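You operate a simulated robot arm through the tools that you are given. There is no shell and no other tool. Be economical: measure what you need, move in short steps, check, and stop when the job is done.

Carry out the task below with a simulated two-armed robot. There is one attempt and no reset: what you move stays moved.

JOB
Open the sewing table drawer, take the black cone cap from the inside of the sewing table drawer and leave it on the top of the green parts cart, then shut the drawer. Fetch the large red thread cone and stand it on the shelf under the blue table. Take the large blue thread cone and leave it on the top shelf of the cone rack. Fetch the large green thread cone and stand it on the blue card. Take the spacer ring from the blue table top and leave it on the back corner of the control top. Do these in any order. Set down upright: large red thread cone, large blue thread cone, large green thread cone.
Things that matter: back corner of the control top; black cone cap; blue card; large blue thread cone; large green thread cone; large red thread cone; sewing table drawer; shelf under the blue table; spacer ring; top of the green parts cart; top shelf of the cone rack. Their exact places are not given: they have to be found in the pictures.

The check looks at the end state, three seconds after you hand in, the way a careful person would. Anything else that was tipped, shoved, dropped, spilled or broken makes it a failure. A push-on lid holds only when it is set on centred and level and pressed home; a screw cap is set on level and turned clockwise until tight.

ROBOT AND FRAMES
Two 7-joint arms with two-finger parallel grippers on one trunk, on a base that drives. Base frame: it is fixed to the floor where the robot stands at the start and does not move with it; the origin is under the middle of the robot, x ahead of it, y to its left, z up. Units: cm, degrees, N and s.
The left shoulder is at the start at [6.2, 19.8, 92.9], the right one opposite. With the tool pointing down near the work surface each hand reaches from about 10 to 58 cm from the robot's upright axis, wherever it stands, measured 20 degrees to its own side. Places, roughly: back corner of the control top [210, 70, 100]; black cone cap (5x5x3 cm) [50, -20, 70]; blue card [200, 250, 75]; large blue thread cone (9x9x15 cm) [-30, 130, 40]; large green thread cone (9x9x15 cm) [-60, 110, 40]; large red thread cone (9x9x15 cm) [-40, 120, 40]; sewing table drawer [60, -10, 70]; shelf under the blue table [-80, 200, 30]; spacer ring [-75, 175, 75]; top of the green parts cart (18x18 cm) [30, 154, 80]; top shelf of the cone rack [-50, 120, 120]. Payload 1.57 kg a hand.
The tool frame of a hand sits at the grasp point between the pads (the TCP): z along the fingers, y along the line on which they close. The tips reach 3 cm beyond it. The gripper opens to 11 cm. The fingers are 2.4 cm wide and 1.2 cm thick; the gripper's body (4.8 by 11.2 cm) begins 7.8 cm behind the TCP.
Orientation is that of the tool frame in the base frame, as a unit quaternion [w, x, y, z]. With the fingers straight down and closing along the base's y, the tool's x points along the base's -x, its y along +y and its z along -z.

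CONTROLS
- The arms move only by the tool move_arm. It takes "left_motion", "right_motion" or both (then of equal length, played together; a hand with none holds still); each is a list of rows, each a list of 7 numbers: the turn, a rotation vector about the tool's x, y, z in degrees, then the shift along the tool's x, y, z in cm, then the closure, from 0 (fully open) to 1 (shut). In form: [[wx, wy, wz, x, y, z, jaw], ...]. A call has 1 to 10 rows; each row shifts and turns the commanded pose from where the row before left it, along the tool's axes as they then stand. Rows are played at 5 a second. More than 5 cm and 8.6 degrees between two rows, or a gripper value outside its range, and nothing of the call is played. A pose out of reach is approached as far as the arm can. The call stops where the force on the tool passes 40 N (or 10 N more than at its start, if that is more) or the arm is blocked; 0.2 s more then pass. The fingers move at their own pace (about 7.2 cm/s each) and stop on an object; they squeeze with about 37 N. The grip force told is the motor's: it shows also when the fingers shut on nothing. Time passes only in rows, and 0.2 s behind the last, so rows that do not move let the fingers close. The reply holds the time, the measured pose of the TCP, the force on the tool along the base axes, the opening and the grip force, in the units named above and with some noise, with the torque about the TCP (base axes, N m) and any sound that the robot's microphone picked up.
- Cameras (640 x 400 px; columns grow to the right, rows downward): "scene" is now at [9.23, 1.72, 149.2]; the picture's right is [0.02, -1.00, 0.00], its down [-0.90, -0.02, -0.44] and it looks along [0.44, 0.01, -0.90] (base axes); focal length 256 px, centre (320, 200). "left" rides on the left gripper at [7, -1.6, -14.1] in its tool frame; the picture's right is [0.23, 0.97, 0.00], its down [-0.85, 0.20, -0.48] and it looks along [-0.47, 0.11, 0.88] (tool axes); focal length 222 px, centre (320, 200). "right" rides on the right gripper at [7, 1.6, -14.1] in its tool frame; the picture's right is [-0.23, 0.97, 0.00], its down [-0.85, -0.20, -0.48] and it looks along [-0.47, -0.11, 0.88] (tool axes); focal length 222 px, centre (320, 200).
- grab_frame(camera): a new picture of that camera. The clock stands still meanwhile.
- raise_lower(by): slides the trunk up (or, below 0, down) by that many cm; the arms and the scene camera ride with it, the base frame stays. It gives what a move gives, with no picture.
- base_move(legs): drives the robot by 1 to 6 legs, each [ahead, left, turn to the left] in cm, cm and degrees, along the robot's own axes; the way and the turn of a leg run together, so that a leg with both is an arc; at most 150 cm and 180 degrees a leg. The arms and the cameras ride along, it lands a little off, and it stops where it bumps. It gives what a move gives.
- aim_head(pan, tilt): turns the head with the scene camera to pan (to the left, within 86 degrees either way) and tilt (down, from -29 to 69), counted from straight ahead of the robot. It gives what a move gives.
- probe_pixels(camera, pixels): for up to 12 pixels [column, row] of the newest picture of that camera ("zoom" is the newest enlarged one), the place [x, y, z] in the base frame of the surface seen there, good to about 0.3 cm, but the place of the scene camera against the robot may be out by one fixed shift of up to 2.5 cm in any direction. The clock stands still meanwhile.
- enlarge(camera, box): a new picture of the part [left, top, right, bottom] of that camera's present view, enlarged. The clock stands still meanwhile.
- close_job(): hands the job in; it is judged then, once.

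Keep the steps short. Do not move on a guess: measure, check each grasp and each placing, and mend mistakes. In all there are 124 turns and 144 pictures (those below and enlarged ones count). Leave the grippers open and the arms clear of the work at the hand-in unless told otherwise, and finish with a single line.

The tools are called after "Call:" by a JSON object that holds its "fn" and its "kwargs". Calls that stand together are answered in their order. move_arm: Moves the arms, as the interface text tells. Its arguments: {"type":"object","properties":{"left_motion":{"type":"array","items":{"type":"array","items":{"type":"number"}}},"right_motion":{"type":"array","items":{"type":"array","items":{"type":"number"}}}},"required":[]} The other tools are called the same way: raise_lower (by) slides the trunk up or down; base_move (legs) drives the base; aim_head (pan, tilt) turns the head that bears the scene camera; grab_frame (camera) takes a picture; probe_pixels (camera, pixels) gives the place of the surface under pixels of a picture; enlarge (camera, box) takes an enlarged picture of a part of a camera's view; close_job () hands the job in.

At the start:

```text
time_s: 0.0
left_eef_pos: [53.38, 27.56, 86.49]
left_tcp_rot: [-0.001, 0.0, 1.0, 0.001]
left_ft_force: [-0.1, 0.6, -0.3]
left_ft_torque: [0.02, 0.0, 0.0]
left_opening: 11.01
left_gripper_force: 0.0
right_eef_pos: [37.03, -9.12, 88.18]
right_tcp_rot: [-0.001, 0.0, 1.0, 0.0]
right_ft_force: [0.9, -0.1, 0.3]
right_ft_torque: [0.01, -0.07, -0.03]
right_opening: 10.98
right_gripper_force: 0.1
trunk travel left (down, up): [-52.5, 46.5]
robot x, y, heading: [0.24, -0.24, -0.2]
head pan, tilt: [1.4, 64.1]
```

scene: 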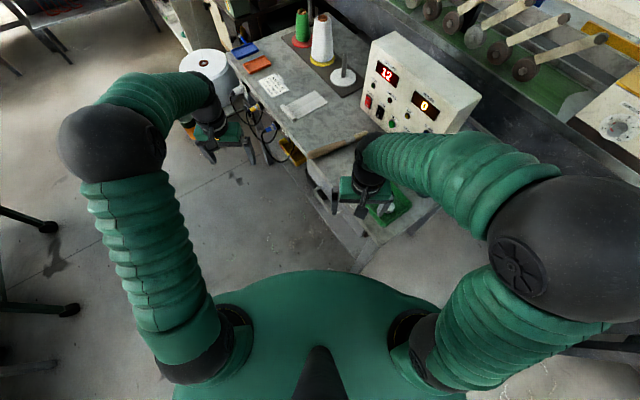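
right: 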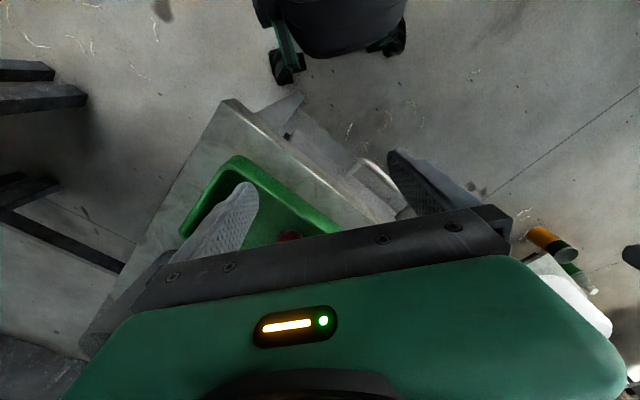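
left: 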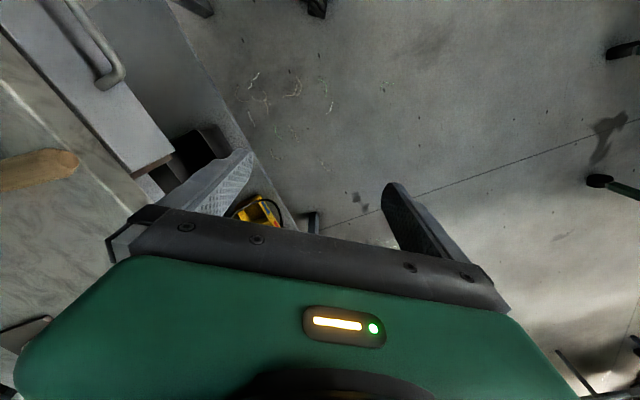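

The view shows the sewing table ahead with the control box at right. I'll look around with the head to locate everything.

Call:
{"fn": "aim_head", "kwargs": {"pan": 0, "tilt": 40}}

Call:
{"fn": "grab_frame", "kwargs": {"camera": "scene"}}

Call:
{"fn": "aim_head", "kwargs": {"pan": 80, "tilt": 30}}

Call:
{"fn": "grab_frame", "kwargs": {"camera": "scene"}}

Call:
{"fn": "aim_head", "kwargs": {"pan": 45, "tilt": 25}}

Call:
{"fn": "grab_frame", "kwargs": {"camera": "scene"}}

```text
time_s: 0.9
left_eef_pos: [53.44, 27.66, 86.57]
left_tcp_rot: [-0.001, 0.0, 1.0, 0.0]
left_ft_force: [0.7, -0.3, 0.4]
left_ft_torque: [0.0, 0.0, 0.01]
left_opening: 11.0
left_gripper_force: 0.0
right_eef_pos: [36.7, -9.04, 88.27]
right_tcp_rot: [0.0, 0.0, 1.0, 0.0]
right_ft_force: [0.1, -0.3, 0.2]
right_ft_torque: [0.0, 0.03, 0.01]
right_opening: 10.99
right_gripper_force: 0.1
trunk travel left (down, up): [-52.5, 46.5]
robot x, y, heading: [-0.08, -0.3, 0.0]
head pan, tilt: [0.0, 40.0]
```

```text
140 pictures are left
```

scene: 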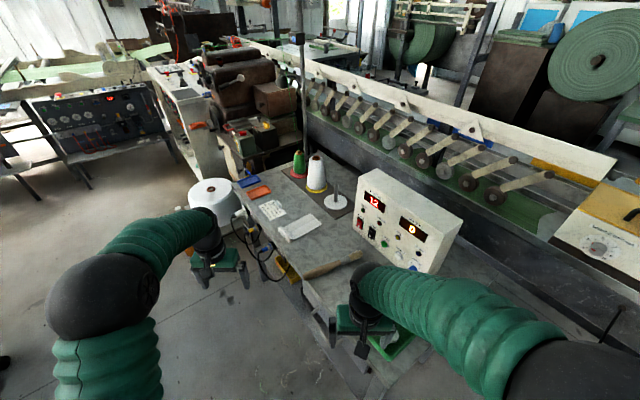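

```text
time_s: 2.4
left_eef_pos: [53.42, 27.6, 86.66]
left_tcp_rot: [0.001, 0.0, 1.0, 0.0]
left_ft_force: [-0.1, 0.1, -0.2]
left_ft_torque: [0.0, 0.02, 0.01]
left_opening: 11.0
left_gripper_force: 0.1
right_eef_pos: [36.76, -9.11, 88.21]
right_tcp_rot: [0.0, 0.0, 1.0, 0.0]
right_ft_force: [0.6, 0.2, -0.1]
right_ft_torque: [0.0, -0.01, 0.0]
right_opening: 11.03
right_gripper_force: 0.0
trunk travel left (down, up): [-52.5, 46.5]
robot x, y, heading: [0.21, 0.11, 0.2]
head pan, tilt: [80.0, 30.0]
```

```text
139 pictures are left
```

scene: 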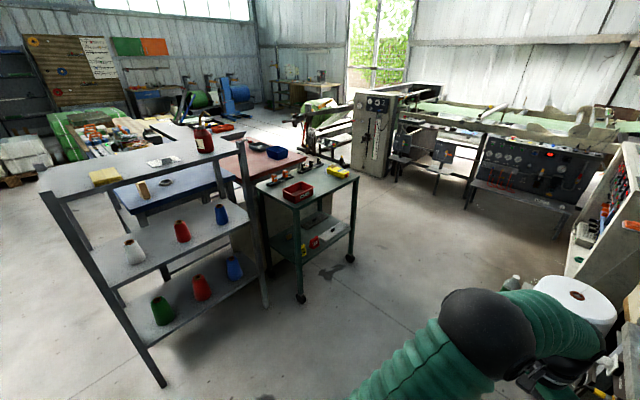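

```text
time_s: 3.4
left_eef_pos: [53.41, 27.61, 86.75]
left_tcp_rot: [0.0, -0.001, 1.0, 0.0]
left_ft_force: [-0.5, 0.2, -1.7]
left_ft_torque: [0.02, -0.01, -0.02]
left_opening: 11.0
left_gripper_force: 0.0
right_eef_pos: [36.98, -9.04, 88.22]
right_tcp_rot: [0.0, -0.001, 1.0, 0.0]
right_ft_force: [0.1, 0.0, -0.2]
right_ft_torque: [-0.01, 0.01, 0.0]
right_opening: 11.0
right_gripper_force: 0.0
trunk travel left (down, up): [-52.5, 46.5]
robot x, y, heading: [0.08, -0.25, 0.1]
head pan, tilt: [45.0, 25.0]
```

```text
138 pictures are left
```

scene: 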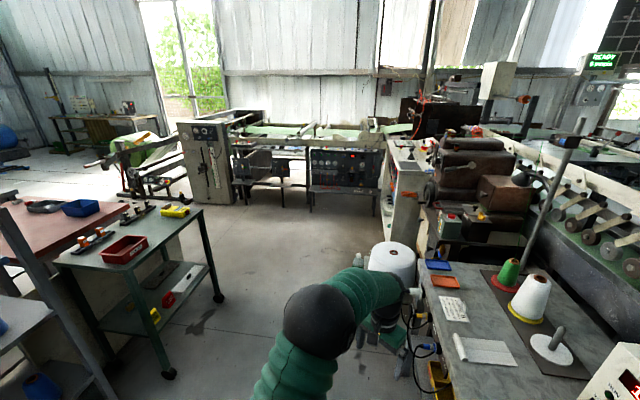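

I see the rack with cones (lower shelf: large ones), the cart, and the sewing table. Next I look at the drawer closely.

Call:
{"fn": "aim_head", "kwargs": {"pan": 0, "tilt": 55}}

Call:
{"fn": "enlarge", "kwargs": {"camera": "scene", "box": [220, 100, 480, 263]}}

Call:
{"fn": "grab_frame", "kwargs": {"camera": "right"}}

Call:
{"fn": "probe_pixels", "kwargs": {"camera": "right", "pixels": [[230, 105], [110, 275], [390, 205], [240, 160], [325, 228], [185, 215], [290, 236], [370, 190], [300, 140], [350, 170], [295, 100], [265, 245]]}}

```text
time_s: 4.5
left_eef_pos: [53.47, 27.41, 86.65]
left_tcp_rot: [0.0, 0.001, 1.0, 0.0]
left_ft_force: [0.9, 0.4, 0.4]
left_ft_torque: [-0.02, 0.0, -0.04]
left_opening: 11.0
left_gripper_force: 0.1
right_eef_pos: [36.95, -9.1, 88.22]
right_tcp_rot: [0.0, 0.0, 1.0, -0.001]
right_ft_force: [0.2, -0.6, -0.3]
right_ft_torque: [0.0, -0.02, -0.02]
right_opening: 11.0
right_gripper_force: 0.0
trunk travel left (down, up): [-52.5, 46.5]
robot x, y, heading: [0.15, -0.02, 0.1]
head pan, tilt: [0.0, 55.0]
```

```text
2.45 times, centred on (350, 182) of scene
```

zoom: 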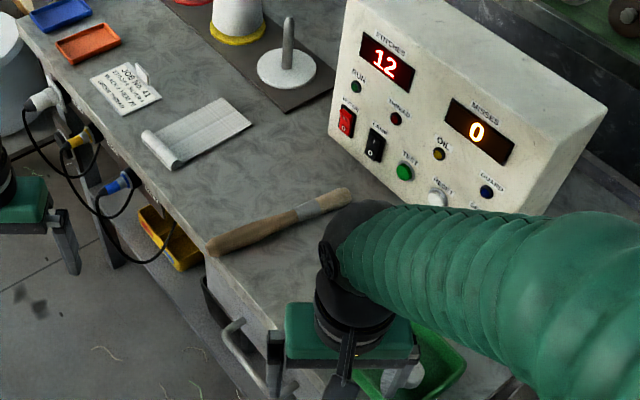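

```text
136 pictures are left
```

right: 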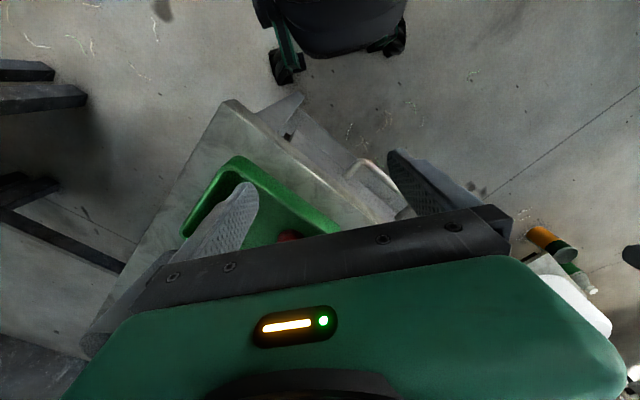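

```text
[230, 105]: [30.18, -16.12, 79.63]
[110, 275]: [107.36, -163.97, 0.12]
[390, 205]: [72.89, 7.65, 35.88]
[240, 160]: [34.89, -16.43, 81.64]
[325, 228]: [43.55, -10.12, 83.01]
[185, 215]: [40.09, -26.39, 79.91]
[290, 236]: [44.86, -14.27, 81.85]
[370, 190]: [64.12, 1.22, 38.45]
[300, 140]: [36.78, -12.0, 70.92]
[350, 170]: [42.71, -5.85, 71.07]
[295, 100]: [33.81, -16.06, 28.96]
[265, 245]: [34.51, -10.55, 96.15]
```

The right arm hides the drawer. I pull it back and to the right, then look again.

Call:
{"fn": "move_arm", "kwargs": {"right_motion": [[0, 0, 0, 0, 0, -4, 0], [0, 0, 0, 3, -3, 0, 0], [0, 0, 0, 3, -3, 0, 0], [0, 0, 0, 3, -3, 0, 0], [0, 0, 0, 3, -3, 0, 0], [0, 0, 0, 0, -4, 0, 0], [0, 0, 0, 0, -4, 0, 0]]}}

Call:
{"fn": "aim_head", "kwargs": {"pan": 0, "tilt": 65}}

Call:
{"fn": "grab_frame", "kwargs": {"camera": "scene"}}

Call:
{"fn": "grab_frame", "kwargs": {"camera": "left"}}

Call:
{"fn": "probe_pixels", "kwargs": {"camera": "left", "pixels": [[100, 80], [120, 70], [90, 35], [75, 10], [130, 165], [60, 60], [155, 130], [40, 50]]}}

```text
time_s: 6.1
left_eef_pos: [53.36, 27.43, 86.74]
left_tcp_rot: [-0.001, 0.001, 1.0, 0.001]
left_ft_force: [0.9, 0.0, 0.2]
left_ft_torque: [-0.01, 0.01, 0.02]
left_opening: 10.99
left_gripper_force: 0.1
right_eef_pos: [26.15, -29.41, 92.39]
right_tcp_rot: [0.0, 0.0, 1.0, 0.0]
right_ft_force: [0.6, 0.4, 0.2]
right_ft_torque: [0.03, 0.02, 0.0]
right_opening: 11.02
right_gripper_force: 0.0
right hand out of reach, approached as far as the arm can: row 5
trunk travel left (down, up): [-52.5, 46.5]
robot x, y, heading: [0.2, -0.1, -0.0]
head pan, tilt: [0.0, 55.0]
```

```text
time_s: 6.9
left_eef_pos: [53.42, 27.57, 86.67]
left_tcp_rot: [0.0, 0.0, 1.0, 0.0]
left_ft_force: [-0.2, 0.4, 0.2]
left_ft_torque: [0.03, 0.02, -0.02]
left_opening: 10.98
left_gripper_force: 0.1
right_eef_pos: [26.19, -29.18, 92.4]
right_tcp_rot: [0.0, 0.0, 1.0, 0.0]
right_ft_force: [0.1, 0.2, -0.1]
right_ft_torque: [0.01, 0.0, 0.01]
right_opening: 10.98
right_gripper_force: 0.1
trunk travel left (down, up): [-52.5, 46.5]
robot x, y, heading: [-0.14, 0.12, -0.2]
head pan, tilt: [0.0, 65.0]
```

```text
135 pictures are left
```

scene: 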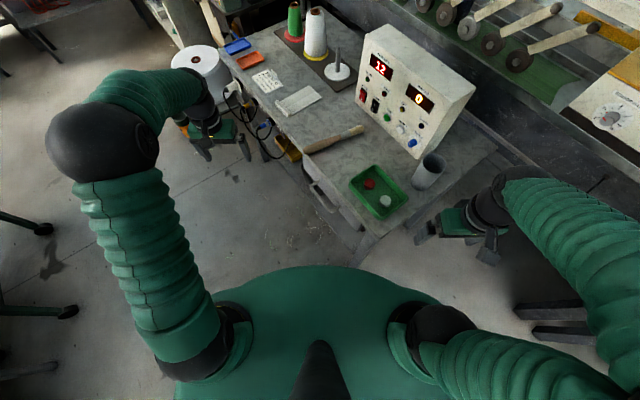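

```text
134 pictures are left
```

left: 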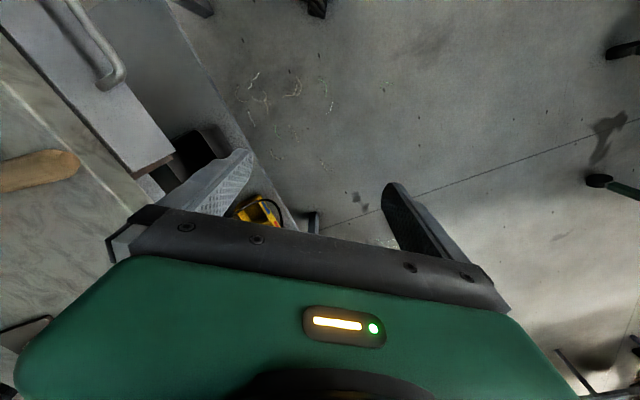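

```text
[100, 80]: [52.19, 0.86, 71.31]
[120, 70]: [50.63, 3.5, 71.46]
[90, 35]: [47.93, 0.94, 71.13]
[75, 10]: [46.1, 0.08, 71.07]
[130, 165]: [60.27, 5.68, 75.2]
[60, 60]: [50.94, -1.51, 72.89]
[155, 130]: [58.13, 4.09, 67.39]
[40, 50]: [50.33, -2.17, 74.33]
```

Call:
{"fn": "enlarge", "kwargs": {"camera": "scene", "box": [260, 120, 452, 240]}}

Call:
{"fn": "enlarge", "kwargs": {"camera": "left", "box": [0, 0, 240, 150]}}

```text
3.33 times, centred on (356, 180) of scene
```

zoom: 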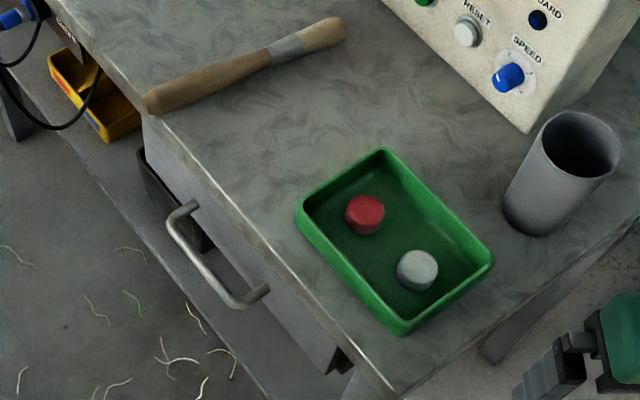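

```text
2.67 times, centred on (120, 75) of left
```

zoom: 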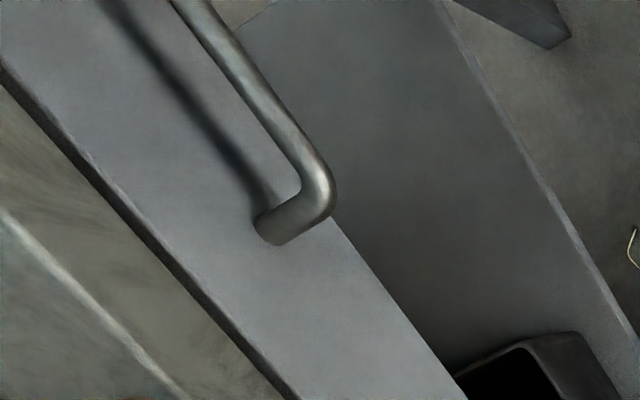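

Call:
{"fn": "probe_pixels", "kwargs": {"camera": "zoom", "pixels": [[215, 35], [255, 90], [300, 155], [318, 195], [285, 222], [265, 235], [20, 100], [270, 390], [10, 210], [170, 390], [400, 330], [100, 120]]}}

Call:
{"fn": "enlarge", "kwargs": {"camera": "scene", "box": [260, 120, 452, 240]}}

Call:
{"fn": "probe_pixels", "kwargs": {"camera": "zoom", "pixels": [[165, 225], [200, 278], [235, 303], [190, 206], [265, 290], [180, 140], [380, 370], [100, 50], [140, 200], [300, 330], [450, 200], [600, 300]]}}

```text
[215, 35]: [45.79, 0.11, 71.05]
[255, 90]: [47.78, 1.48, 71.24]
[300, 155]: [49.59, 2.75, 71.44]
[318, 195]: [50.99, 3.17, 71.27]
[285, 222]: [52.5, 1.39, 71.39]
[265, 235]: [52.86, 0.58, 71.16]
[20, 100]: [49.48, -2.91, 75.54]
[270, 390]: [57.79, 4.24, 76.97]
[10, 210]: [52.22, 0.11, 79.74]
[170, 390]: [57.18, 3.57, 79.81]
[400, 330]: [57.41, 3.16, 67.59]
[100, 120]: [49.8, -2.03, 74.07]
```

```text
3.33 times, centred on (356, 180) of scene
```

zoom: 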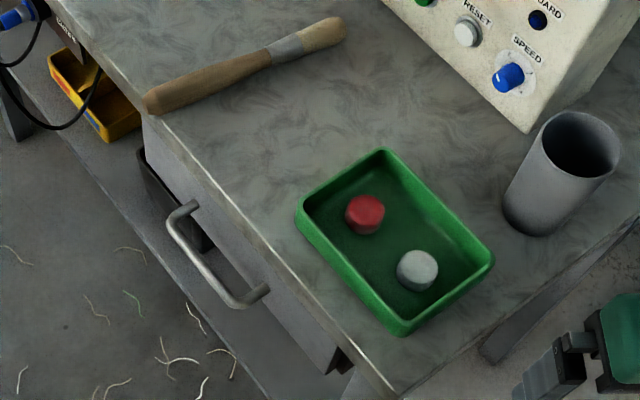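

```text
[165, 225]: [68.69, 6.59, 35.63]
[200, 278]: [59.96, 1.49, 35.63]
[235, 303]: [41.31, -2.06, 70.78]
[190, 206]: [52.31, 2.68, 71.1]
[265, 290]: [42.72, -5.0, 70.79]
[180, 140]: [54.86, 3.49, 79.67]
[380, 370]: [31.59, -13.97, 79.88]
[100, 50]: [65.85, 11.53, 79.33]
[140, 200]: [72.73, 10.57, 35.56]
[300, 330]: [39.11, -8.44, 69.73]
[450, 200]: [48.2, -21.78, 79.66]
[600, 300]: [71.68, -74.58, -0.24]
```

Handle bar seen by the left wrist camera runs along about (0.8,0.6), z≈71.2, and I'll pull it along (-0.6,0.8). I turn the left hand to match and move it above the handle.

Call:
{"fn": "move_arm", "kwargs": {"left_motion": [[0, 0, -7.37, 0, 0, 0, 0], [0, 0, -7.37, 0, 0, 0, 0], [0, 0, -7.37, 0, 0, 0, 0], [0, 0, -7.37, 0, 0, 0, 0], [0, 0, -7.37, 0, 0, 0, 0], [0, 0, 0, 4.0, -3.0, 0, 0], [0, 0, 0, 4.0, -3.0, 0, 0], [0, 0, 0, 4.0, -3.0, 0, 0], [0, 0, 0, 4.0, -3.0, 0, 0]]}}

Call:
{"fn": "grab_frame", "kwargs": {"camera": "left"}}

```text
time_s: 8.9
left_eef_pos: [47.96, 8.06, 86.71]
left_tcp_rot: [0.0, -0.316, 0.949, 0.001]
left_ft_force: [-0.3, 0.8, 0.2]
left_ft_torque: [0.01, -0.03, 0.01]
left_opening: 10.99
left_gripper_force: 0.1
right_eef_pos: [26.07, -29.3, 92.39]
right_tcp_rot: [0.001, 0.0, 1.0, 0.001]
right_ft_force: [-0.5, 0.1, 0.7]
right_ft_torque: [-0.01, 0.0, -0.03]
right_opening: 10.98
right_gripper_force: 0.1
trunk travel left (down, up): [-52.5, 46.5]
robot x, y, heading: [0.16, 0.07, 0.0]
head pan, tilt: [0.0, 65.0]
```

```text
130 pictures are left
```

left: 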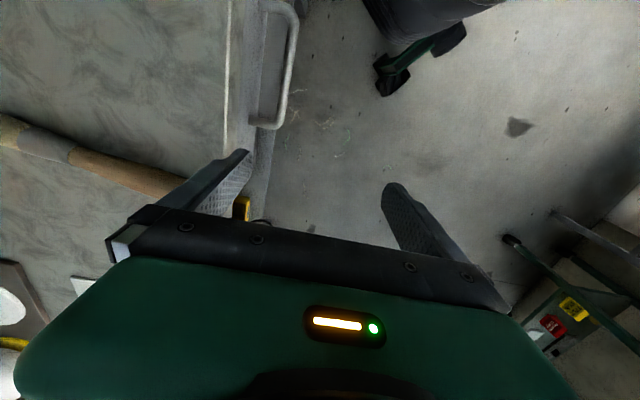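

Call:
{"fn": "probe_pixels", "kwargs": {"camera": "left", "pixels": [[290, 40], [284, 85], [275, 125], [258, 122], [294, 10], [230, 60], [230, 10], [245, 30], [235, 150], [222, 110]]}}

```text
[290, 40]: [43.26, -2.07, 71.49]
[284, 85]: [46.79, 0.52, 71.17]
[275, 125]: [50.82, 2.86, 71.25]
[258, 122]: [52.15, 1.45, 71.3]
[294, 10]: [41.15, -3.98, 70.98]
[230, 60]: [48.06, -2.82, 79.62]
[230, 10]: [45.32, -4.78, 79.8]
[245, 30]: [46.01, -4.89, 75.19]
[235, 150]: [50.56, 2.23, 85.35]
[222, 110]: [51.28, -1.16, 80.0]
```

Bar at n≈-27.65, table edge at n≈-31.1. I narrow the fingers to ~4 cm, move over and descend to z≈72.8.

Call:
{"fn": "move_arm", "kwargs": {"left_motion": [[0, 0, 0, 3.36, -2.43, 0, 0.64], [0, 0, 0, 3.36, -2.43, 0, 0.64], [0, 0, 0, 0, 0, 0, 0.64], [0, 0, 0, 0, 0, 4, 0.64], [0, 0, 0, 0, 0, 3, 0.64]]}}

Call:
{"fn": "grab_frame", "kwargs": {"camera": "left"}}

Call:
{"fn": "grab_frame", "kwargs": {"camera": "scene"}}

```text
time_s: 10.1
left_eef_pos: [45.47, 0.29, 79.63]
left_tcp_rot: [0.0, -0.316, 0.949, 0.001]
left_ft_force: [-0.5, 0.4, -0.5]
left_ft_torque: [0.03, 0.01, -0.01]
left_opening: 3.93
left_gripper_force: 0.0
right_eef_pos: [26.08, -29.27, 92.46]
right_tcp_rot: [0.0, 0.0, 1.0, 0.0]
right_ft_force: [0.3, 0.3, 0.4]
right_ft_torque: [0.0, 0.02, -0.01]
right_opening: 10.99
right_gripper_force: 0.0
trunk travel left (down, up): [-52.5, 46.5]
robot x, y, heading: [0.05, -0.22, 0.0]
head pan, tilt: [0.0, 65.0]
```

```text
129 pictures are left
```

left: 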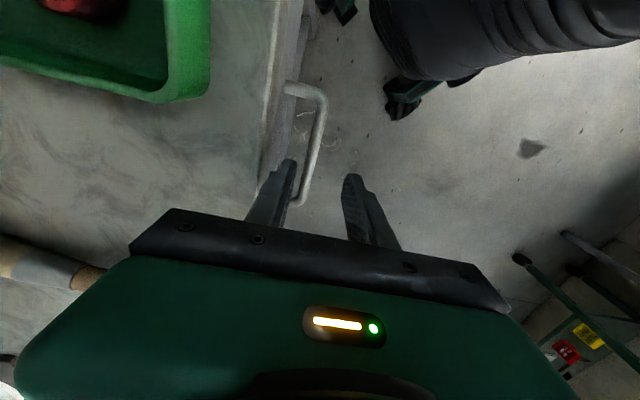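

```text
128 pictures are left
```

scene: 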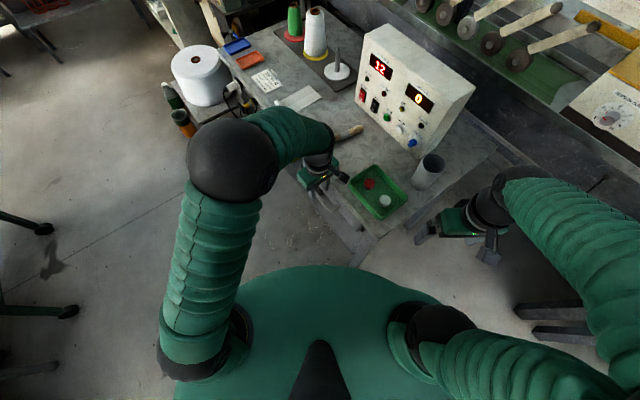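

Call:
{"fn": "probe_pixels", "kwargs": {"camera": "left", "pixels": [[92, 280], [75, 268], [30, 255], [205, 90], [300, 190], [322, 110], [310, 160], [110, 95]]}}

```text
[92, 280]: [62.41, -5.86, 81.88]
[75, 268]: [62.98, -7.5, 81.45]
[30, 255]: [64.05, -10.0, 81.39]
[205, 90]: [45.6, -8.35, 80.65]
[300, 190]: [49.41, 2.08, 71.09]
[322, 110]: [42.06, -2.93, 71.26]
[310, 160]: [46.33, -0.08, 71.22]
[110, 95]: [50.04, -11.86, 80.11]
```

Clear of stick and tray. Descend and close on the handle.

Call:
{"fn": "move_arm", "kwargs": {"left_motion": [[0, 0, 0, 0, 0, 3.5, 0.64], [0, 0, 0, 0, 0, 3.3, 0.64], [0, 0, 0, 0, 0, 0, 1], [0, 0, 0, 0, 0, 0, 1], [0, 0, 0, 0, 0, 0, 1]]}}

Call:
{"fn": "grab_frame", "kwargs": {"camera": "left"}}

```text
time_s: 11.3
left_eef_pos: [45.39, 0.46, 72.94]
left_tcp_rot: [0.001, -0.316, 0.949, 0.0]
left_ft_force: [1.3, 1.4, -0.9]
left_ft_torque: [0.39, -0.47, 0.19]
left_opening: 1.18
left_gripper_force: 29.2
right_eef_pos: [26.17, -29.28, 92.42]
right_tcp_rot: [0.0, -0.001, 1.0, 0.0]
right_ft_force: [-0.2, -0.1, 0.0]
right_ft_torque: [0.03, -0.02, 0.0]
right_opening: 10.99
right_gripper_force: 0.0
trunk travel left (down, up): [-52.5, 46.5]
robot x, y, heading: [-0.19, 0.1, -0.1]
head pan, tilt: [0.0, 65.0]
```

```text
127 pictures are left
```

left: 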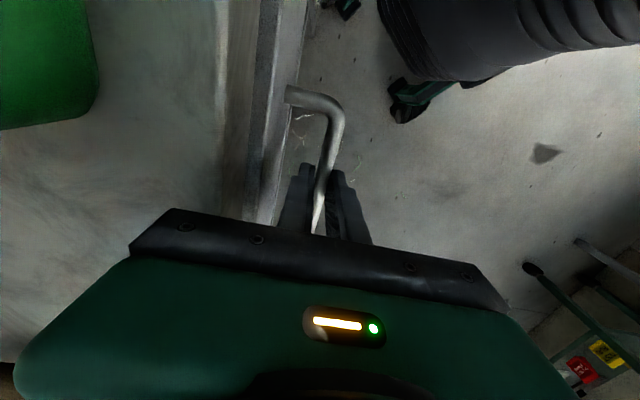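

Handle gripped (opening 1.18). Pull along tool +y.

Call:
{"fn": "move_arm", "kwargs": {"left_motion": [[0, 0, 0, 0, 1.5, 0, 1], [0, 0, 0, 0, 2.5, 0, 1], [0, 0, 0, 0, 2.5, 0, 1], [0, 0, 0, 0, 2.5, 0, 1], [0, 0, 0, 0, 2.5, 0, 1], [0, 0, 0, 0, 2.5, 0, 1]]}}

Call:
{"fn": "grab_frame", "kwargs": {"camera": "scene"}}

```text
time_s: 12.7
left_eef_pos: [37.05, 11.74, 72.89]
left_tcp_rot: [0.001, -0.316, 0.949, -0.001]
left_ft_force: [5.2, 2.9, 3.1]
left_ft_torque: [0.25, -0.44, 0.25]
left_opening: 1.17
left_gripper_force: 29.4
right_eef_pos: [26.06, -29.04, 92.51]
right_tcp_rot: [0.001, -0.001, 1.0, -0.001]
right_ft_force: [-0.1, -0.5, -0.7]
right_ft_torque: [0.0, 0.0, 0.02]
right_opening: 10.99
right_gripper_force: 0.1
trunk travel left (down, up): [-52.5, 46.5]
robot x, y, heading: [-0.1, -0.03, -0.1]
head pan, tilt: [0.0, 65.0]
```

```text
126 pictures are left
```

scene: 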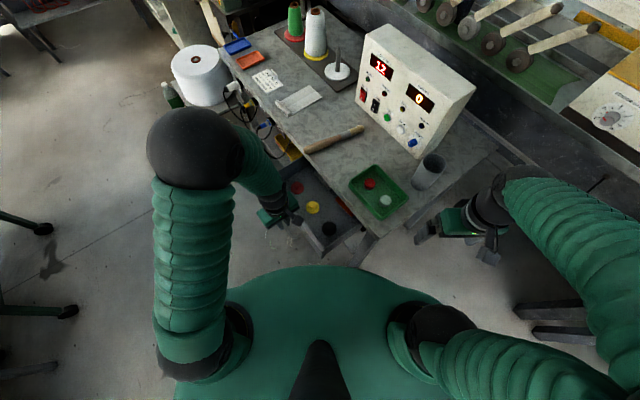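

Call:
{"fn": "move_arm", "kwargs": {"left_motion": [[0, 0, 0, 0, 2, 0, 1], [0, 0, 0, 0, 2, 0, 1], [0, 0, 0, 0, 0, 0, 1]]}}

Call:
{"fn": "enlarge", "kwargs": {"camera": "scene", "box": [250, 140, 410, 240]}}

Call:
{"fn": "probe_pixels", "kwargs": {"camera": "zoom", "pixels": [[318, 355], [317, 375], [240, 270], [180, 190], [420, 340], [300, 230], [230, 330], [310, 180]]}}

```text
time_s: 13.5
left_eef_pos: [34.62, 14.98, 72.76]
left_tcp_rot: [0.0, -0.316, 0.949, -0.001]
left_ft_force: [8.4, 7.5, 9.9]
left_ft_torque: [0.28, -0.43, 0.08]
left_opening: 1.19
left_gripper_force: 29.1
right_eef_pos: [26.17, -29.07, 92.51]
right_tcp_rot: [0.0, -0.001, 1.0, 0.0]
right_ft_force: [0.8, 1.1, 0.1]
right_ft_torque: [0.03, -0.04, 0.02]
right_opening: 11.02
right_gripper_force: 0.0
trunk travel left (down, up): [-52.5, 46.5]
robot x, y, heading: [-0.28, -0.03, 0.1]
head pan, tilt: [0.0, 65.0]
```

```text
4.00 times, centred on (330, 190) of scene
```

zoom: 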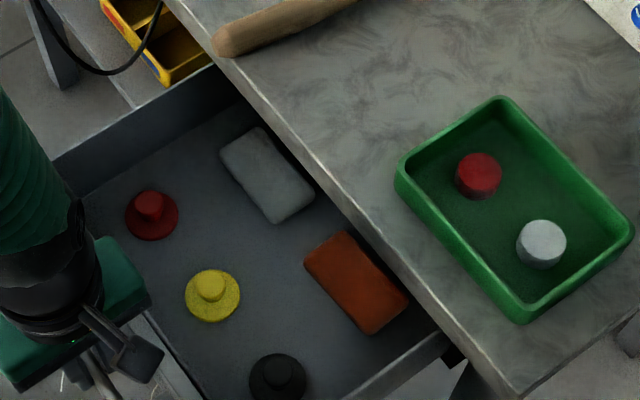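

```text
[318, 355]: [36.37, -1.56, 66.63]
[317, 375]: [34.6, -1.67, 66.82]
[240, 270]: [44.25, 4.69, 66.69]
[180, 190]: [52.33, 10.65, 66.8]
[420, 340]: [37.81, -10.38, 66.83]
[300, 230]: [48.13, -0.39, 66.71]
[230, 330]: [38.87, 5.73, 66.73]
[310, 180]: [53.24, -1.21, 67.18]
```

Call:
{"fn": "probe_pixels", "kwargs": {"camera": "zoom", "pixels": [[284, 372], [265, 385], [300, 385], [278, 358], [400, 360], [415, 345], [380, 385], [212, 285], [160, 330]]}}

```text
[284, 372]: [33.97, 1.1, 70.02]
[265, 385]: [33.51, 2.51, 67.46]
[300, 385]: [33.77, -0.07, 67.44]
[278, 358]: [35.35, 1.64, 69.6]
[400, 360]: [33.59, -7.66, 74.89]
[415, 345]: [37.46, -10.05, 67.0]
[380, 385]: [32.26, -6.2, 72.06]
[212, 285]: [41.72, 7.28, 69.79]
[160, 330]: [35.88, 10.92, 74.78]
```

Drawer is open, black cap at about (34,1). I open the left fingers slightly, lift off the handle and move it aside.

Call:
{"fn": "move_arm", "kwargs": {"left_motion": [[0, 0, 0, 0, 0, 0, 0.72], [0, 0, 0, 0, 0, 0, 0.72], [0, 0, 0, 0, 0, -3, 0.72], [0, 0, 0, 0, 0, -5, 0.72], [0, 0, 0, 0, 0, -5, 0.72], [0, 0, 0, -2, 4, 0, 0.72], [0, 0, 0, -2, 4, 0, 0.72], [0, 0, 0, -2, 4, 0, 0.72]]}}

Call:
{"fn": "move_arm", "kwargs": {"right_motion": [[0, 0, -7.37, 0, 4, 0, 0], [0, 0, -7.37, 0, 4, 0, 0], [0, 0, -7.37, 0, 4, 0, 0], [0, 0, -7.37, 0, 4, 0, 0], [0, 0, -7.37, 0, 3, 0, 0.55]]}}

Call:
{"fn": "grab_frame", "kwargs": {"camera": "right"}}

Call:
{"fn": "grab_frame", "kwargs": {"camera": "scene"}}

```text
time_s: 15.3
left_eef_pos: [31.94, 28.18, 85.81]
left_tcp_rot: [0.001, -0.315, 0.949, -0.001]
left_ft_force: [0.2, -0.8, -0.4]
left_ft_torque: [-0.03, 0.03, -0.01]
left_opening: 3.1
left_gripper_force: 0.0
right_eef_pos: [26.25, -29.08, 92.49]
right_tcp_rot: [0.0, 0.001, 1.0, 0.0]
right_ft_force: [0.1, 1.0, 0.8]
right_ft_torque: [-0.03, 0.0, 0.02]
right_opening: 10.99
right_gripper_force: 0.1
trunk travel left (down, up): [-52.5, 46.5]
robot x, y, heading: [0.08, 0.09, 0.0]
head pan, tilt: [0.0, 65.0]
```

```text
time_s: 16.5
left_eef_pos: [32.09, 28.09, 85.78]
left_tcp_rot: [0.001, -0.316, 0.949, 0.001]
left_ft_force: [-0.6, 0.1, -0.3]
left_ft_torque: [-0.01, -0.01, -0.02]
left_opening: 3.07
left_gripper_force: 0.0
right_eef_pos: [24.08, -10.42, 92.54]
right_tcp_rot: [-0.001, -0.316, 0.949, -0.001]
right_ft_force: [0.4, -0.2, -0.4]
right_ft_torque: [-0.03, -0.02, -0.05]
right_opening: 5.55
right_gripper_force: 0.7
right hand out of reach, approached as far as the arm can: row 2, 3, 4, 5
trunk travel left (down, up): [-52.5, 46.5]
robot x, y, heading: [0.13, -0.02, -0.2]
head pan, tilt: [0.0, 65.0]
```

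```text
124 pictures are left
```

right: 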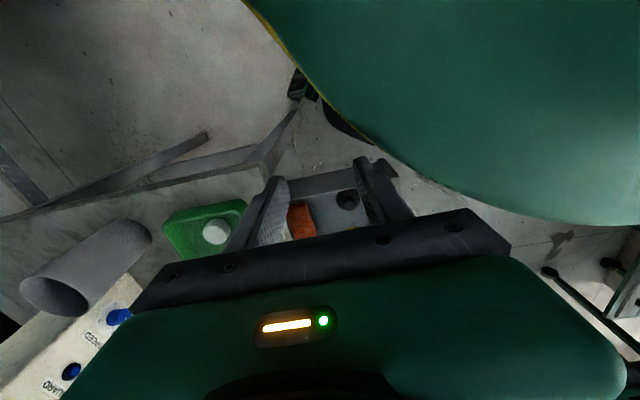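

```text
123 pictures are left
```

scene: 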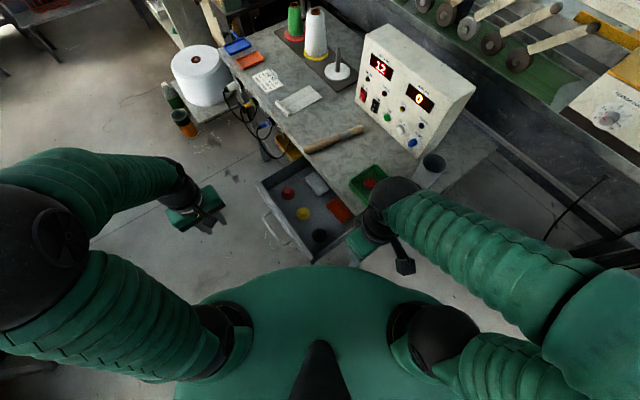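

Call:
{"fn": "probe_pixels", "kwargs": {"camera": "right", "pixels": [[348, 200], [348, 192], [340, 204], [356, 196], [330, 180], [345, 207], [303, 215]]}}

Call:
{"fn": "enlarge", "kwargs": {"camera": "right", "box": [260, 150, 420, 250]}}

```text
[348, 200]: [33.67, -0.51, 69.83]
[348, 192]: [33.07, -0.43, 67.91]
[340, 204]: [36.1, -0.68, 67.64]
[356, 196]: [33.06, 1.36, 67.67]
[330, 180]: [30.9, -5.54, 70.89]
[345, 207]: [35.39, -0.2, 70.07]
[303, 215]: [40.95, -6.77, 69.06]
```

```text
4.00 times, centred on (340, 200) of right
```

zoom: 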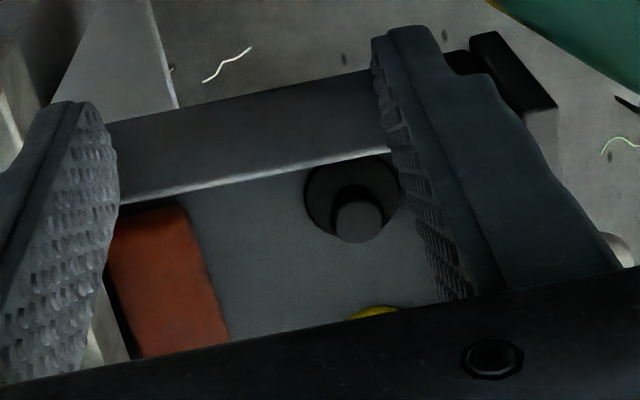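

Call:
{"fn": "probe_pixels", "kwargs": {"camera": "zoom", "pixels": [[357, 222], [345, 208], [370, 208], [340, 228], [375, 228], [358, 238], [310, 195], [395, 185]]}}

```text
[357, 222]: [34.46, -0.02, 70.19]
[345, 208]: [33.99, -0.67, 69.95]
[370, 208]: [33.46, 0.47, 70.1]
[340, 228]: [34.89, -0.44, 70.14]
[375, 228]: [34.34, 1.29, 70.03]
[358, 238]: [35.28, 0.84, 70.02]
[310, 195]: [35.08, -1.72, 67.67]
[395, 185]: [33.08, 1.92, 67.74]
```

Call:
{"fn": "move_arm", "kwargs": {"right_motion": [[0, 0, 0, -3.65, 0.54, 0, 0.55], [0, 0, 0, -3.65, 0.54, 0, 0.55], [0, 0, 0, -3.65, 0.54, 0, 0.55], [0, 0, 0, -3.65, 0.54, 0, 0.55], [0, 0, 0, 0, 0, 4, 0.55], [0, 0, 0, 0, 0, 4, 0.55]]}}

Call:
{"fn": "enlarge", "kwargs": {"camera": "right", "box": [200, 100, 440, 250]}}

```text
time_s: 17.9
left_eef_pos: [31.8, 27.99, 86.03]
left_tcp_rot: [0.003, -0.316, 0.949, -0.001]
left_ft_force: [-1.1, 0.1, 0.5]
left_ft_torque: [0.01, -0.23, 0.0]
left_opening: 3.09
left_gripper_force: 0.0
right_eef_pos: [33.76, -1.01, 84.07]
right_tcp_rot: [-0.008, -0.311, 0.95, -0.004]
right_ft_force: [-16.2, -4.9, -21.9]
right_ft_torque: [0.47, -1.54, 0.01]
right_opening: 4.94
right_gripper_force: 0.0
trunk travel left (down, up): [-52.5, 46.5]
robot x, y, heading: [0.26, 0.09, 0.0]
head pan, tilt: [0.0, 65.0]
```

```text
2.67 times, centred on (320, 175) of right
```

zoom: 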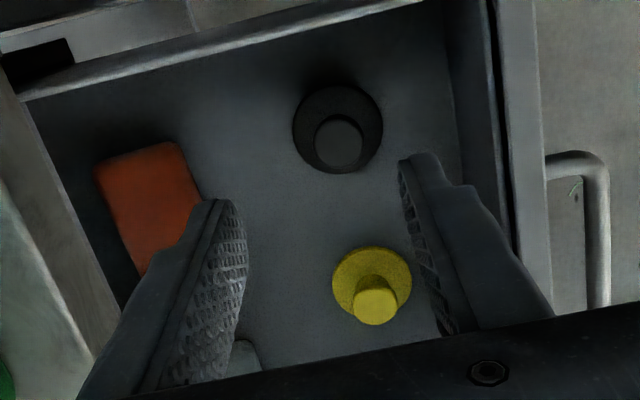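

There's a force of ~27 N on the right tool; I check what it touches.

Call:
{"fn": "grab_frame", "kwargs": {"camera": "scene"}}

Call:
{"fn": "grab_frame", "kwargs": {"camera": "left"}}

Call:
{"fn": "grab_frame", "kwargs": {"camera": "right"}}

```text
120 pictures are left
```

scene: 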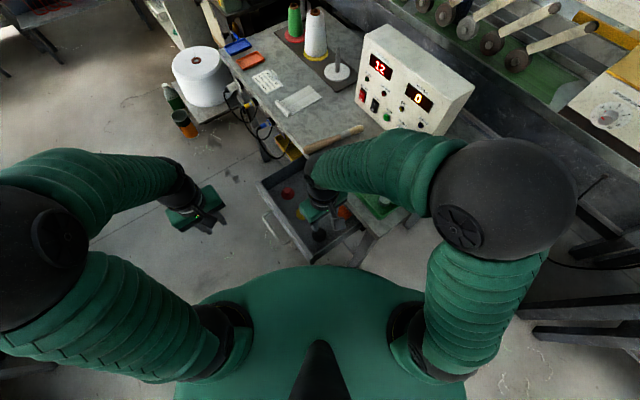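

```text
119 pictures are left
```

left: 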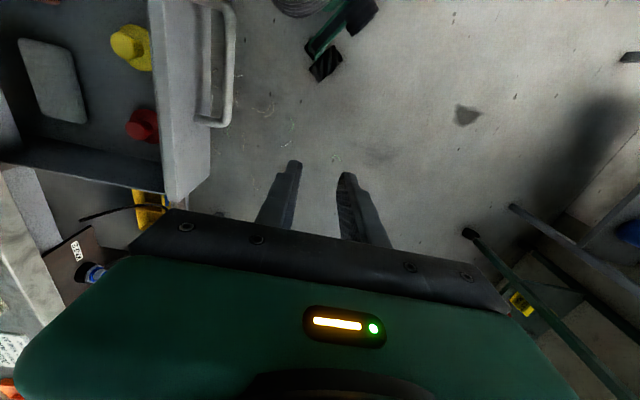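

```text
118 pictures are left
```

right: 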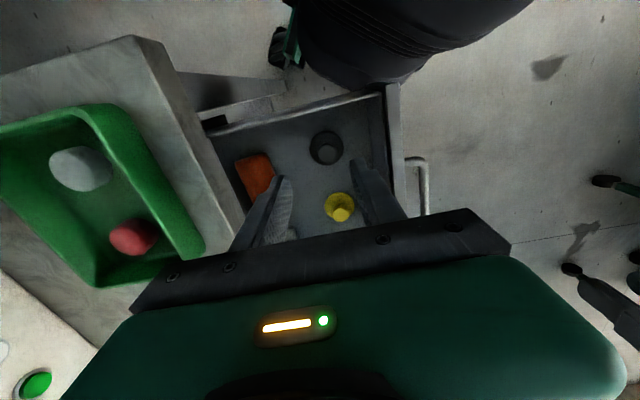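

Call:
{"fn": "move_arm", "kwargs": {"right_motion": [[0, 0, 0, 0, 0, 0, 0.55], [0, 0, 0, 0, 0, 0, 0.55]]}}

```text
time_s: 18.5
left_eef_pos: [32.07, 28.12, 85.69]
left_tcp_rot: [0.0, -0.315, 0.949, 0.0]
left_ft_force: [0.5, 0.7, -0.3]
left_ft_torque: [0.0, 0.03, 0.0]
left_opening: 3.08
left_gripper_force: 0.2
right_eef_pos: [34.44, -0.24, 84.58]
right_tcp_rot: [0.001, -0.316, 0.949, 0.0]
right_ft_force: [0.0, -0.1, 0.4]
right_ft_torque: [0.0, 0.03, -0.01]
right_opening: 4.95
right_gripper_force: 0.1
trunk travel left (down, up): [-52.5, 46.5]
robot x, y, heading: [-0.06, -0.27, 0.0]
head pan, tilt: [0.0, 65.0]
```

It was only a transient; all settled. Re-measure the black knob from here.

Call:
{"fn": "enlarge", "kwargs": {"camera": "right", "box": [260, 110, 420, 210]}}

Call:
{"fn": "probe_pixels", "kwargs": {"camera": "zoom", "pixels": [[275, 135], [265, 150], [285, 150], [255, 170], [290, 170], [275, 180], [275, 160], [235, 160]]}}

```text
4.00 times, centred on (340, 160) of right
```

zoom: 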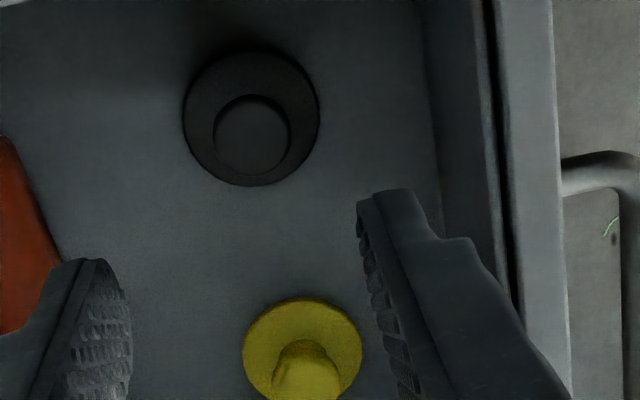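

```text
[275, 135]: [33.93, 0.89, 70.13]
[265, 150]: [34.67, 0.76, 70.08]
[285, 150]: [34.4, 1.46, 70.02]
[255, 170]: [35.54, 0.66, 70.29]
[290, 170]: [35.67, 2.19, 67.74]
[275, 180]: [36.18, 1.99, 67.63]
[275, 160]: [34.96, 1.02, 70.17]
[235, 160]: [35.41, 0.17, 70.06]
```

Knob centre ≈ (34.3, 0.1, 70.1). Descend part way and check clearance.

Call:
{"fn": "move_arm", "kwargs": {"right_motion": [[0, 0, 0, 0, 0.4, 3, 0.55], [0, 0, 0, 0, 0, 3, 0.55], [0, 0, 0, 0, 0, 0, 0.55], [0, 0, 0, 0, 0, 0, 0.55]]}}

Call:
{"fn": "grab_frame", "kwargs": {"camera": "scene"}}

Call:
{"fn": "grab_frame", "kwargs": {"camera": "right"}}

```text
time_s: 19.5
left_eef_pos: [32.0, 28.11, 85.8]
left_tcp_rot: [0.0, -0.314, 0.949, 0.0]
left_ft_force: [-0.3, 0.8, -0.4]
left_ft_torque: [0.0, 0.02, -0.01]
left_opening: 3.05
left_gripper_force: 0.1
right_eef_pos: [34.11, 0.23, 78.66]
right_tcp_rot: [0.001, -0.316, 0.949, 0.0]
right_ft_force: [0.4, -0.1, -0.2]
right_ft_torque: [0.01, 0.03, 0.01]
right_opening: 4.97
right_gripper_force: 0.1
trunk travel left (down, up): [-52.5, 46.5]
robot x, y, heading: [0.28, -0.11, -0.2]
head pan, tilt: [0.0, 65.0]
```

```text
116 pictures are left
```

scene: 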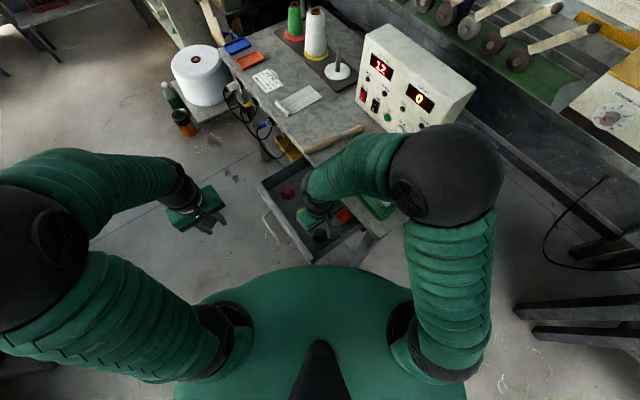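

```text
115 pictures are left
```

right: 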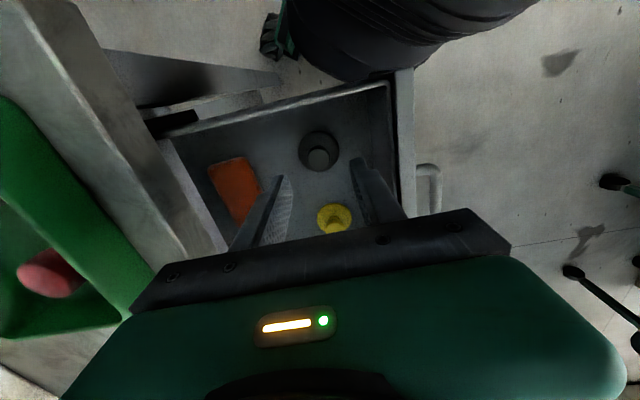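

Call:
{"fn": "probe_pixels", "kwargs": {"camera": "scene", "pixels": [[445, 170], [385, 190], [385, 165], [350, 160], [320, 185], [400, 215]]}}

Call:
{"fn": "move_arm", "kwargs": {"right_motion": [[0, 0, 0, 0, 0, 2.5, 0.55], [0, 0, 0, 0, 0, 0, 0.55]]}}

```text
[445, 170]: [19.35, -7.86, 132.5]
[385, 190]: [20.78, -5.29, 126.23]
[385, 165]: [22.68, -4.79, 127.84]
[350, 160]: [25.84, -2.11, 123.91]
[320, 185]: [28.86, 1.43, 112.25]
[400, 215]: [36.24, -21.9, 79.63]
```

```text
time_s: 20.1
left_eef_pos: [32.16, 28.15, 85.87]
left_tcp_rot: [0.0, -0.317, 0.948, -0.001]
left_ft_force: [1.0, -0.2, 0.9]
left_ft_torque: [-0.05, 0.01, -0.02]
left_opening: 3.09
left_gripper_force: 0.0
right_eef_pos: [34.2, 0.24, 76.21]
right_tcp_rot: [0.0, -0.315, 0.949, -0.001]
right_ft_force: [-0.7, 0.0, 0.4]
right_ft_torque: [-0.01, -0.02, 0.02]
right_opening: 4.96
right_gripper_force: 0.0
trunk travel left (down, up): [-52.5, 46.5]
robot x, y, heading: [0.43, 0.01, 0.3]
head pan, tilt: [0.0, 65.0]
```

Arm is high above everything. Descend to z≈71 and close on the knob.

Call:
{"fn": "move_arm", "kwargs": {"right_motion": [[0, 0, 0, 0, 0, 2.6, 0.55], [0, 0, 0, 0, 0, 2.5, 0.55], [0, 0, 0, 0, 0, 0, 0.55], [0, 0, 0, 0, 0, 0, 1], [0, 0, 0, 0, 0, 0, 1], [0, 0, 0, 0, 0, 0, 1]]}}

Call:
{"fn": "enlarge", "kwargs": {"camera": "right", "box": [220, 100, 460, 250]}}

```text
time_s: 21.5
left_eef_pos: [31.96, 28.2, 85.93]
left_tcp_rot: [0.001, -0.315, 0.949, 0.0]
left_ft_force: [-0.4, -0.3, 0.3]
left_ft_torque: [-0.01, 0.04, 0.03]
left_opening: 3.09
left_gripper_force: 0.2
right_eef_pos: [34.44, 0.12, 71.34]
right_tcp_rot: [0.003, -0.313, 0.95, -0.001]
right_ft_force: [1.4, -0.4, 26.9]
right_ft_torque: [0.04, -0.09, 0.0]
right_opening: 2.19
right_gripper_force: 34.8
trunk travel left (down, up): [-52.5, 46.5]
robot x, y, heading: [0.13, -0.33, -0.0]
head pan, tilt: [0.0, 65.0]
```

```text
2.67 times, centred on (340, 175) of right
```

zoom: 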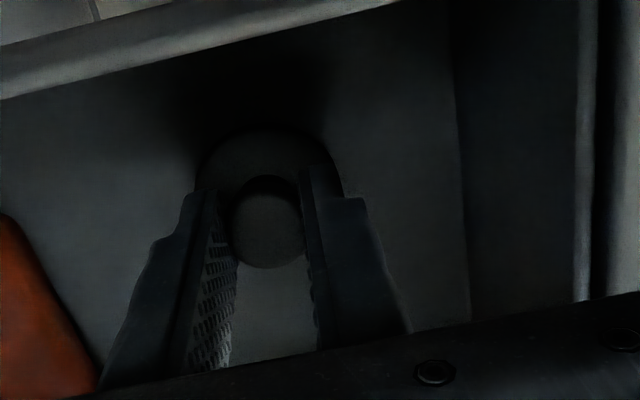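

Gripped (2.19 cm). Lift straight up.

Call:
{"fn": "move_arm", "kwargs": {"right_motion": [[0, 0, 0, 0, 0, -2, 1], [0, 0, 0, 0, 0, -4, 1], [0, 0, 0, 0, 0, -4, 1], [0, 0, 0, 0, 0, -4, 1], [0, 0, 0, 0, 0, 0, 1]]}}

Call:
{"fn": "grab_frame", "kwargs": {"camera": "right"}}

```text
time_s: 22.7
left_eef_pos: [32.05, 28.24, 85.85]
left_tcp_rot: [-0.001, -0.316, 0.949, 0.0]
left_ft_force: [0.2, -0.3, 0.3]
left_ft_torque: [-0.02, 0.01, 0.01]
left_opening: 3.07
left_gripper_force: 0.0
right_eef_pos: [34.17, 0.32, 85.16]
right_tcp_rot: [0.0, -0.316, 0.949, -0.001]
right_ft_force: [-0.6, -0.6, -1.2]
right_ft_torque: [-0.02, 0.02, 0.03]
right_opening: 2.15
right_gripper_force: 35.0
trunk travel left (down, up): [-52.5, 46.5]
robot x, y, heading: [0.11, 0.08, -0.2]
head pan, tilt: [0.0, 65.0]
```

```text
113 pictures are left
```

right: 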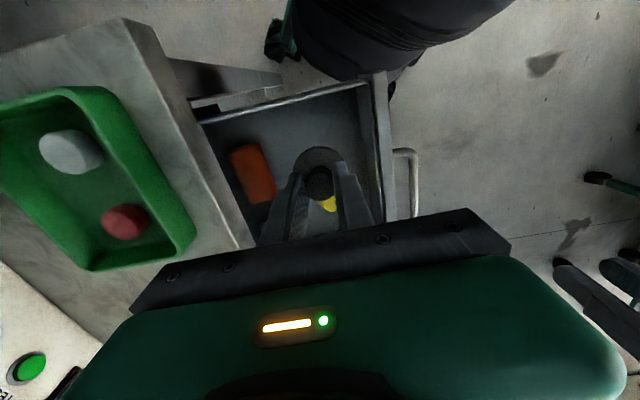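

Cap is held. Now the right hand moves off, and the left hand goes outside the handle with fingers closed to push the drawer shut.

Call:
{"fn": "move_arm", "kwargs": {"left_motion": [[0, 0, 0, 0, 0, 0, 1], [0, 0, 0, 2, -3.3, 0, 1], [0, 0, 0, 2, -3.3, 0, 1], [0, 0, 0, 2.1, -3.3, 0, 1], [0, 0, 0, 0, 0, 4.5, 1], [0, 0, 0, 0, 0, 4.5, 1], [0, 0, 0, 0, 0, 4.1, 1]], "right_motion": [[0, 0, 0, 2.4, -3.2, -2, 1], [0, 0, 0, 2.4, -3.2, -2, 1], [0, 0, 0, 2.4, -3.2, -2, 1], [0, 0, 0, 0, 0, 0, 1], [0, 0, 0, 0, 0, 0, 1], [0, 0, 0, 0, 0, 0, 1], [0, 0, 0, 0, 0, 0, 1]]}}

Call:
{"fn": "grab_frame", "kwargs": {"camera": "left"}}

```text
time_s: 24.3
left_eef_pos: [33.23, 16.44, 72.66]
left_tcp_rot: [0.0, -0.317, 0.948, -0.001]
left_ft_force: [0.8, 0.7, 0.1]
left_ft_torque: [0.01, 0.03, 0.01]
left_opening: 0.0
left_gripper_force: 21.4
right_eef_pos: [34.27, -11.65, 91.14]
right_tcp_rot: [0.0, -0.316, 0.949, 0.001]
right_ft_force: [0.6, 0.7, -0.2]
right_ft_torque: [-0.02, 0.02, 0.0]
right_opening: 2.17
right_gripper_force: 34.9
trunk travel left (down, up): [-52.5, 46.5]
robot x, y, heading: [-0.13, -0.03, -0.2]
head pan, tilt: [0.0, 65.0]
```

```text
112 pictures are left
```

left: 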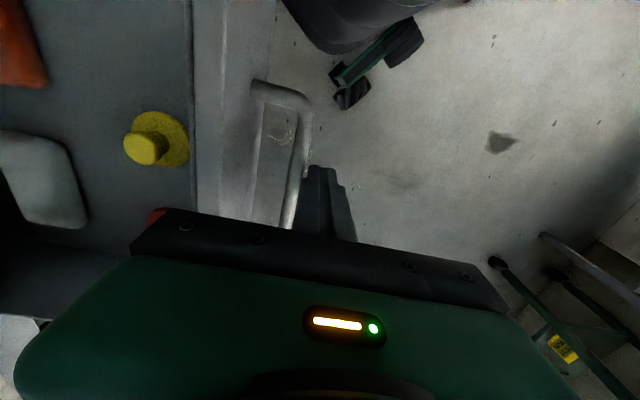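

Call:
{"fn": "move_arm", "kwargs": {"left_motion": [[0, 0, 0, 0, -2.4, 0, 1], [0, 0, 0, 0, -2.4, 0, 1], [0, 0, 0, 0, -2.4, 0, 1], [0, 0, 0, 0, -2.4, 0, 1], [0, 0, 0, 0, -2.4, 0, 1], [0, 0, 0, 0, -2.4, 0, 1], [0, 0, 0, 0, -2.2, 0, 1], [0, 0, 0, 0, -1.6, 0, 1]]}}

Call:
{"fn": "grab_frame", "kwargs": {"camera": "left"}}

Call:
{"fn": "grab_frame", "kwargs": {"camera": "scene"}}

```text
time_s: 26.1
left_eef_pos: [44.63, 1.94, 73.28]
left_tcp_rot: [0.002, -0.321, 0.947, -0.004]
left_ft_force: [0.7, 0.0, 0.3]
left_ft_torque: [0.01, 0.02, 0.01]
left_opening: 0.01
left_gripper_force: 21.2
right_eef_pos: [34.22, -11.78, 91.42]
right_tcp_rot: [0.0, -0.315, 0.949, 0.001]
right_ft_force: [-0.9, 0.3, -1.0]
right_ft_torque: [0.01, -0.02, 0.0]
right_opening: 2.16
right_gripper_force: 35.0
trunk travel left (down, up): [-52.5, 46.5]
robot x, y, heading: [-0.16, 0.22, -0.3]
head pan, tilt: [0.0, 65.0]
```

```text
111 pictures are left
```

left: 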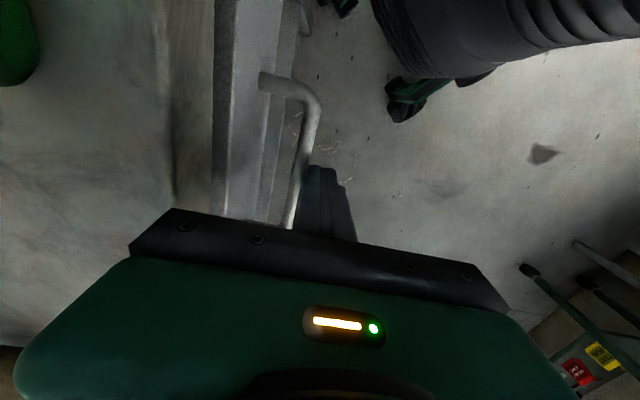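

```text
110 pictures are left
```

scene: 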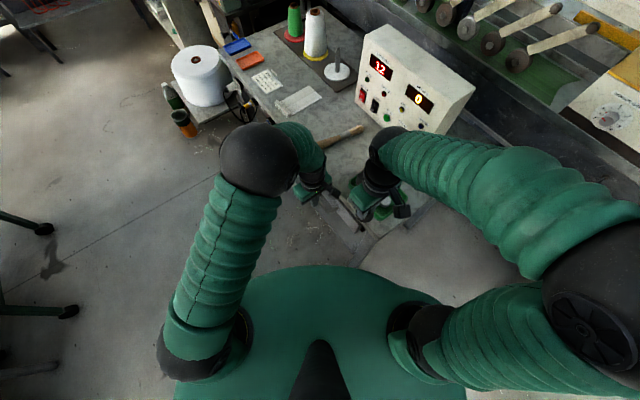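

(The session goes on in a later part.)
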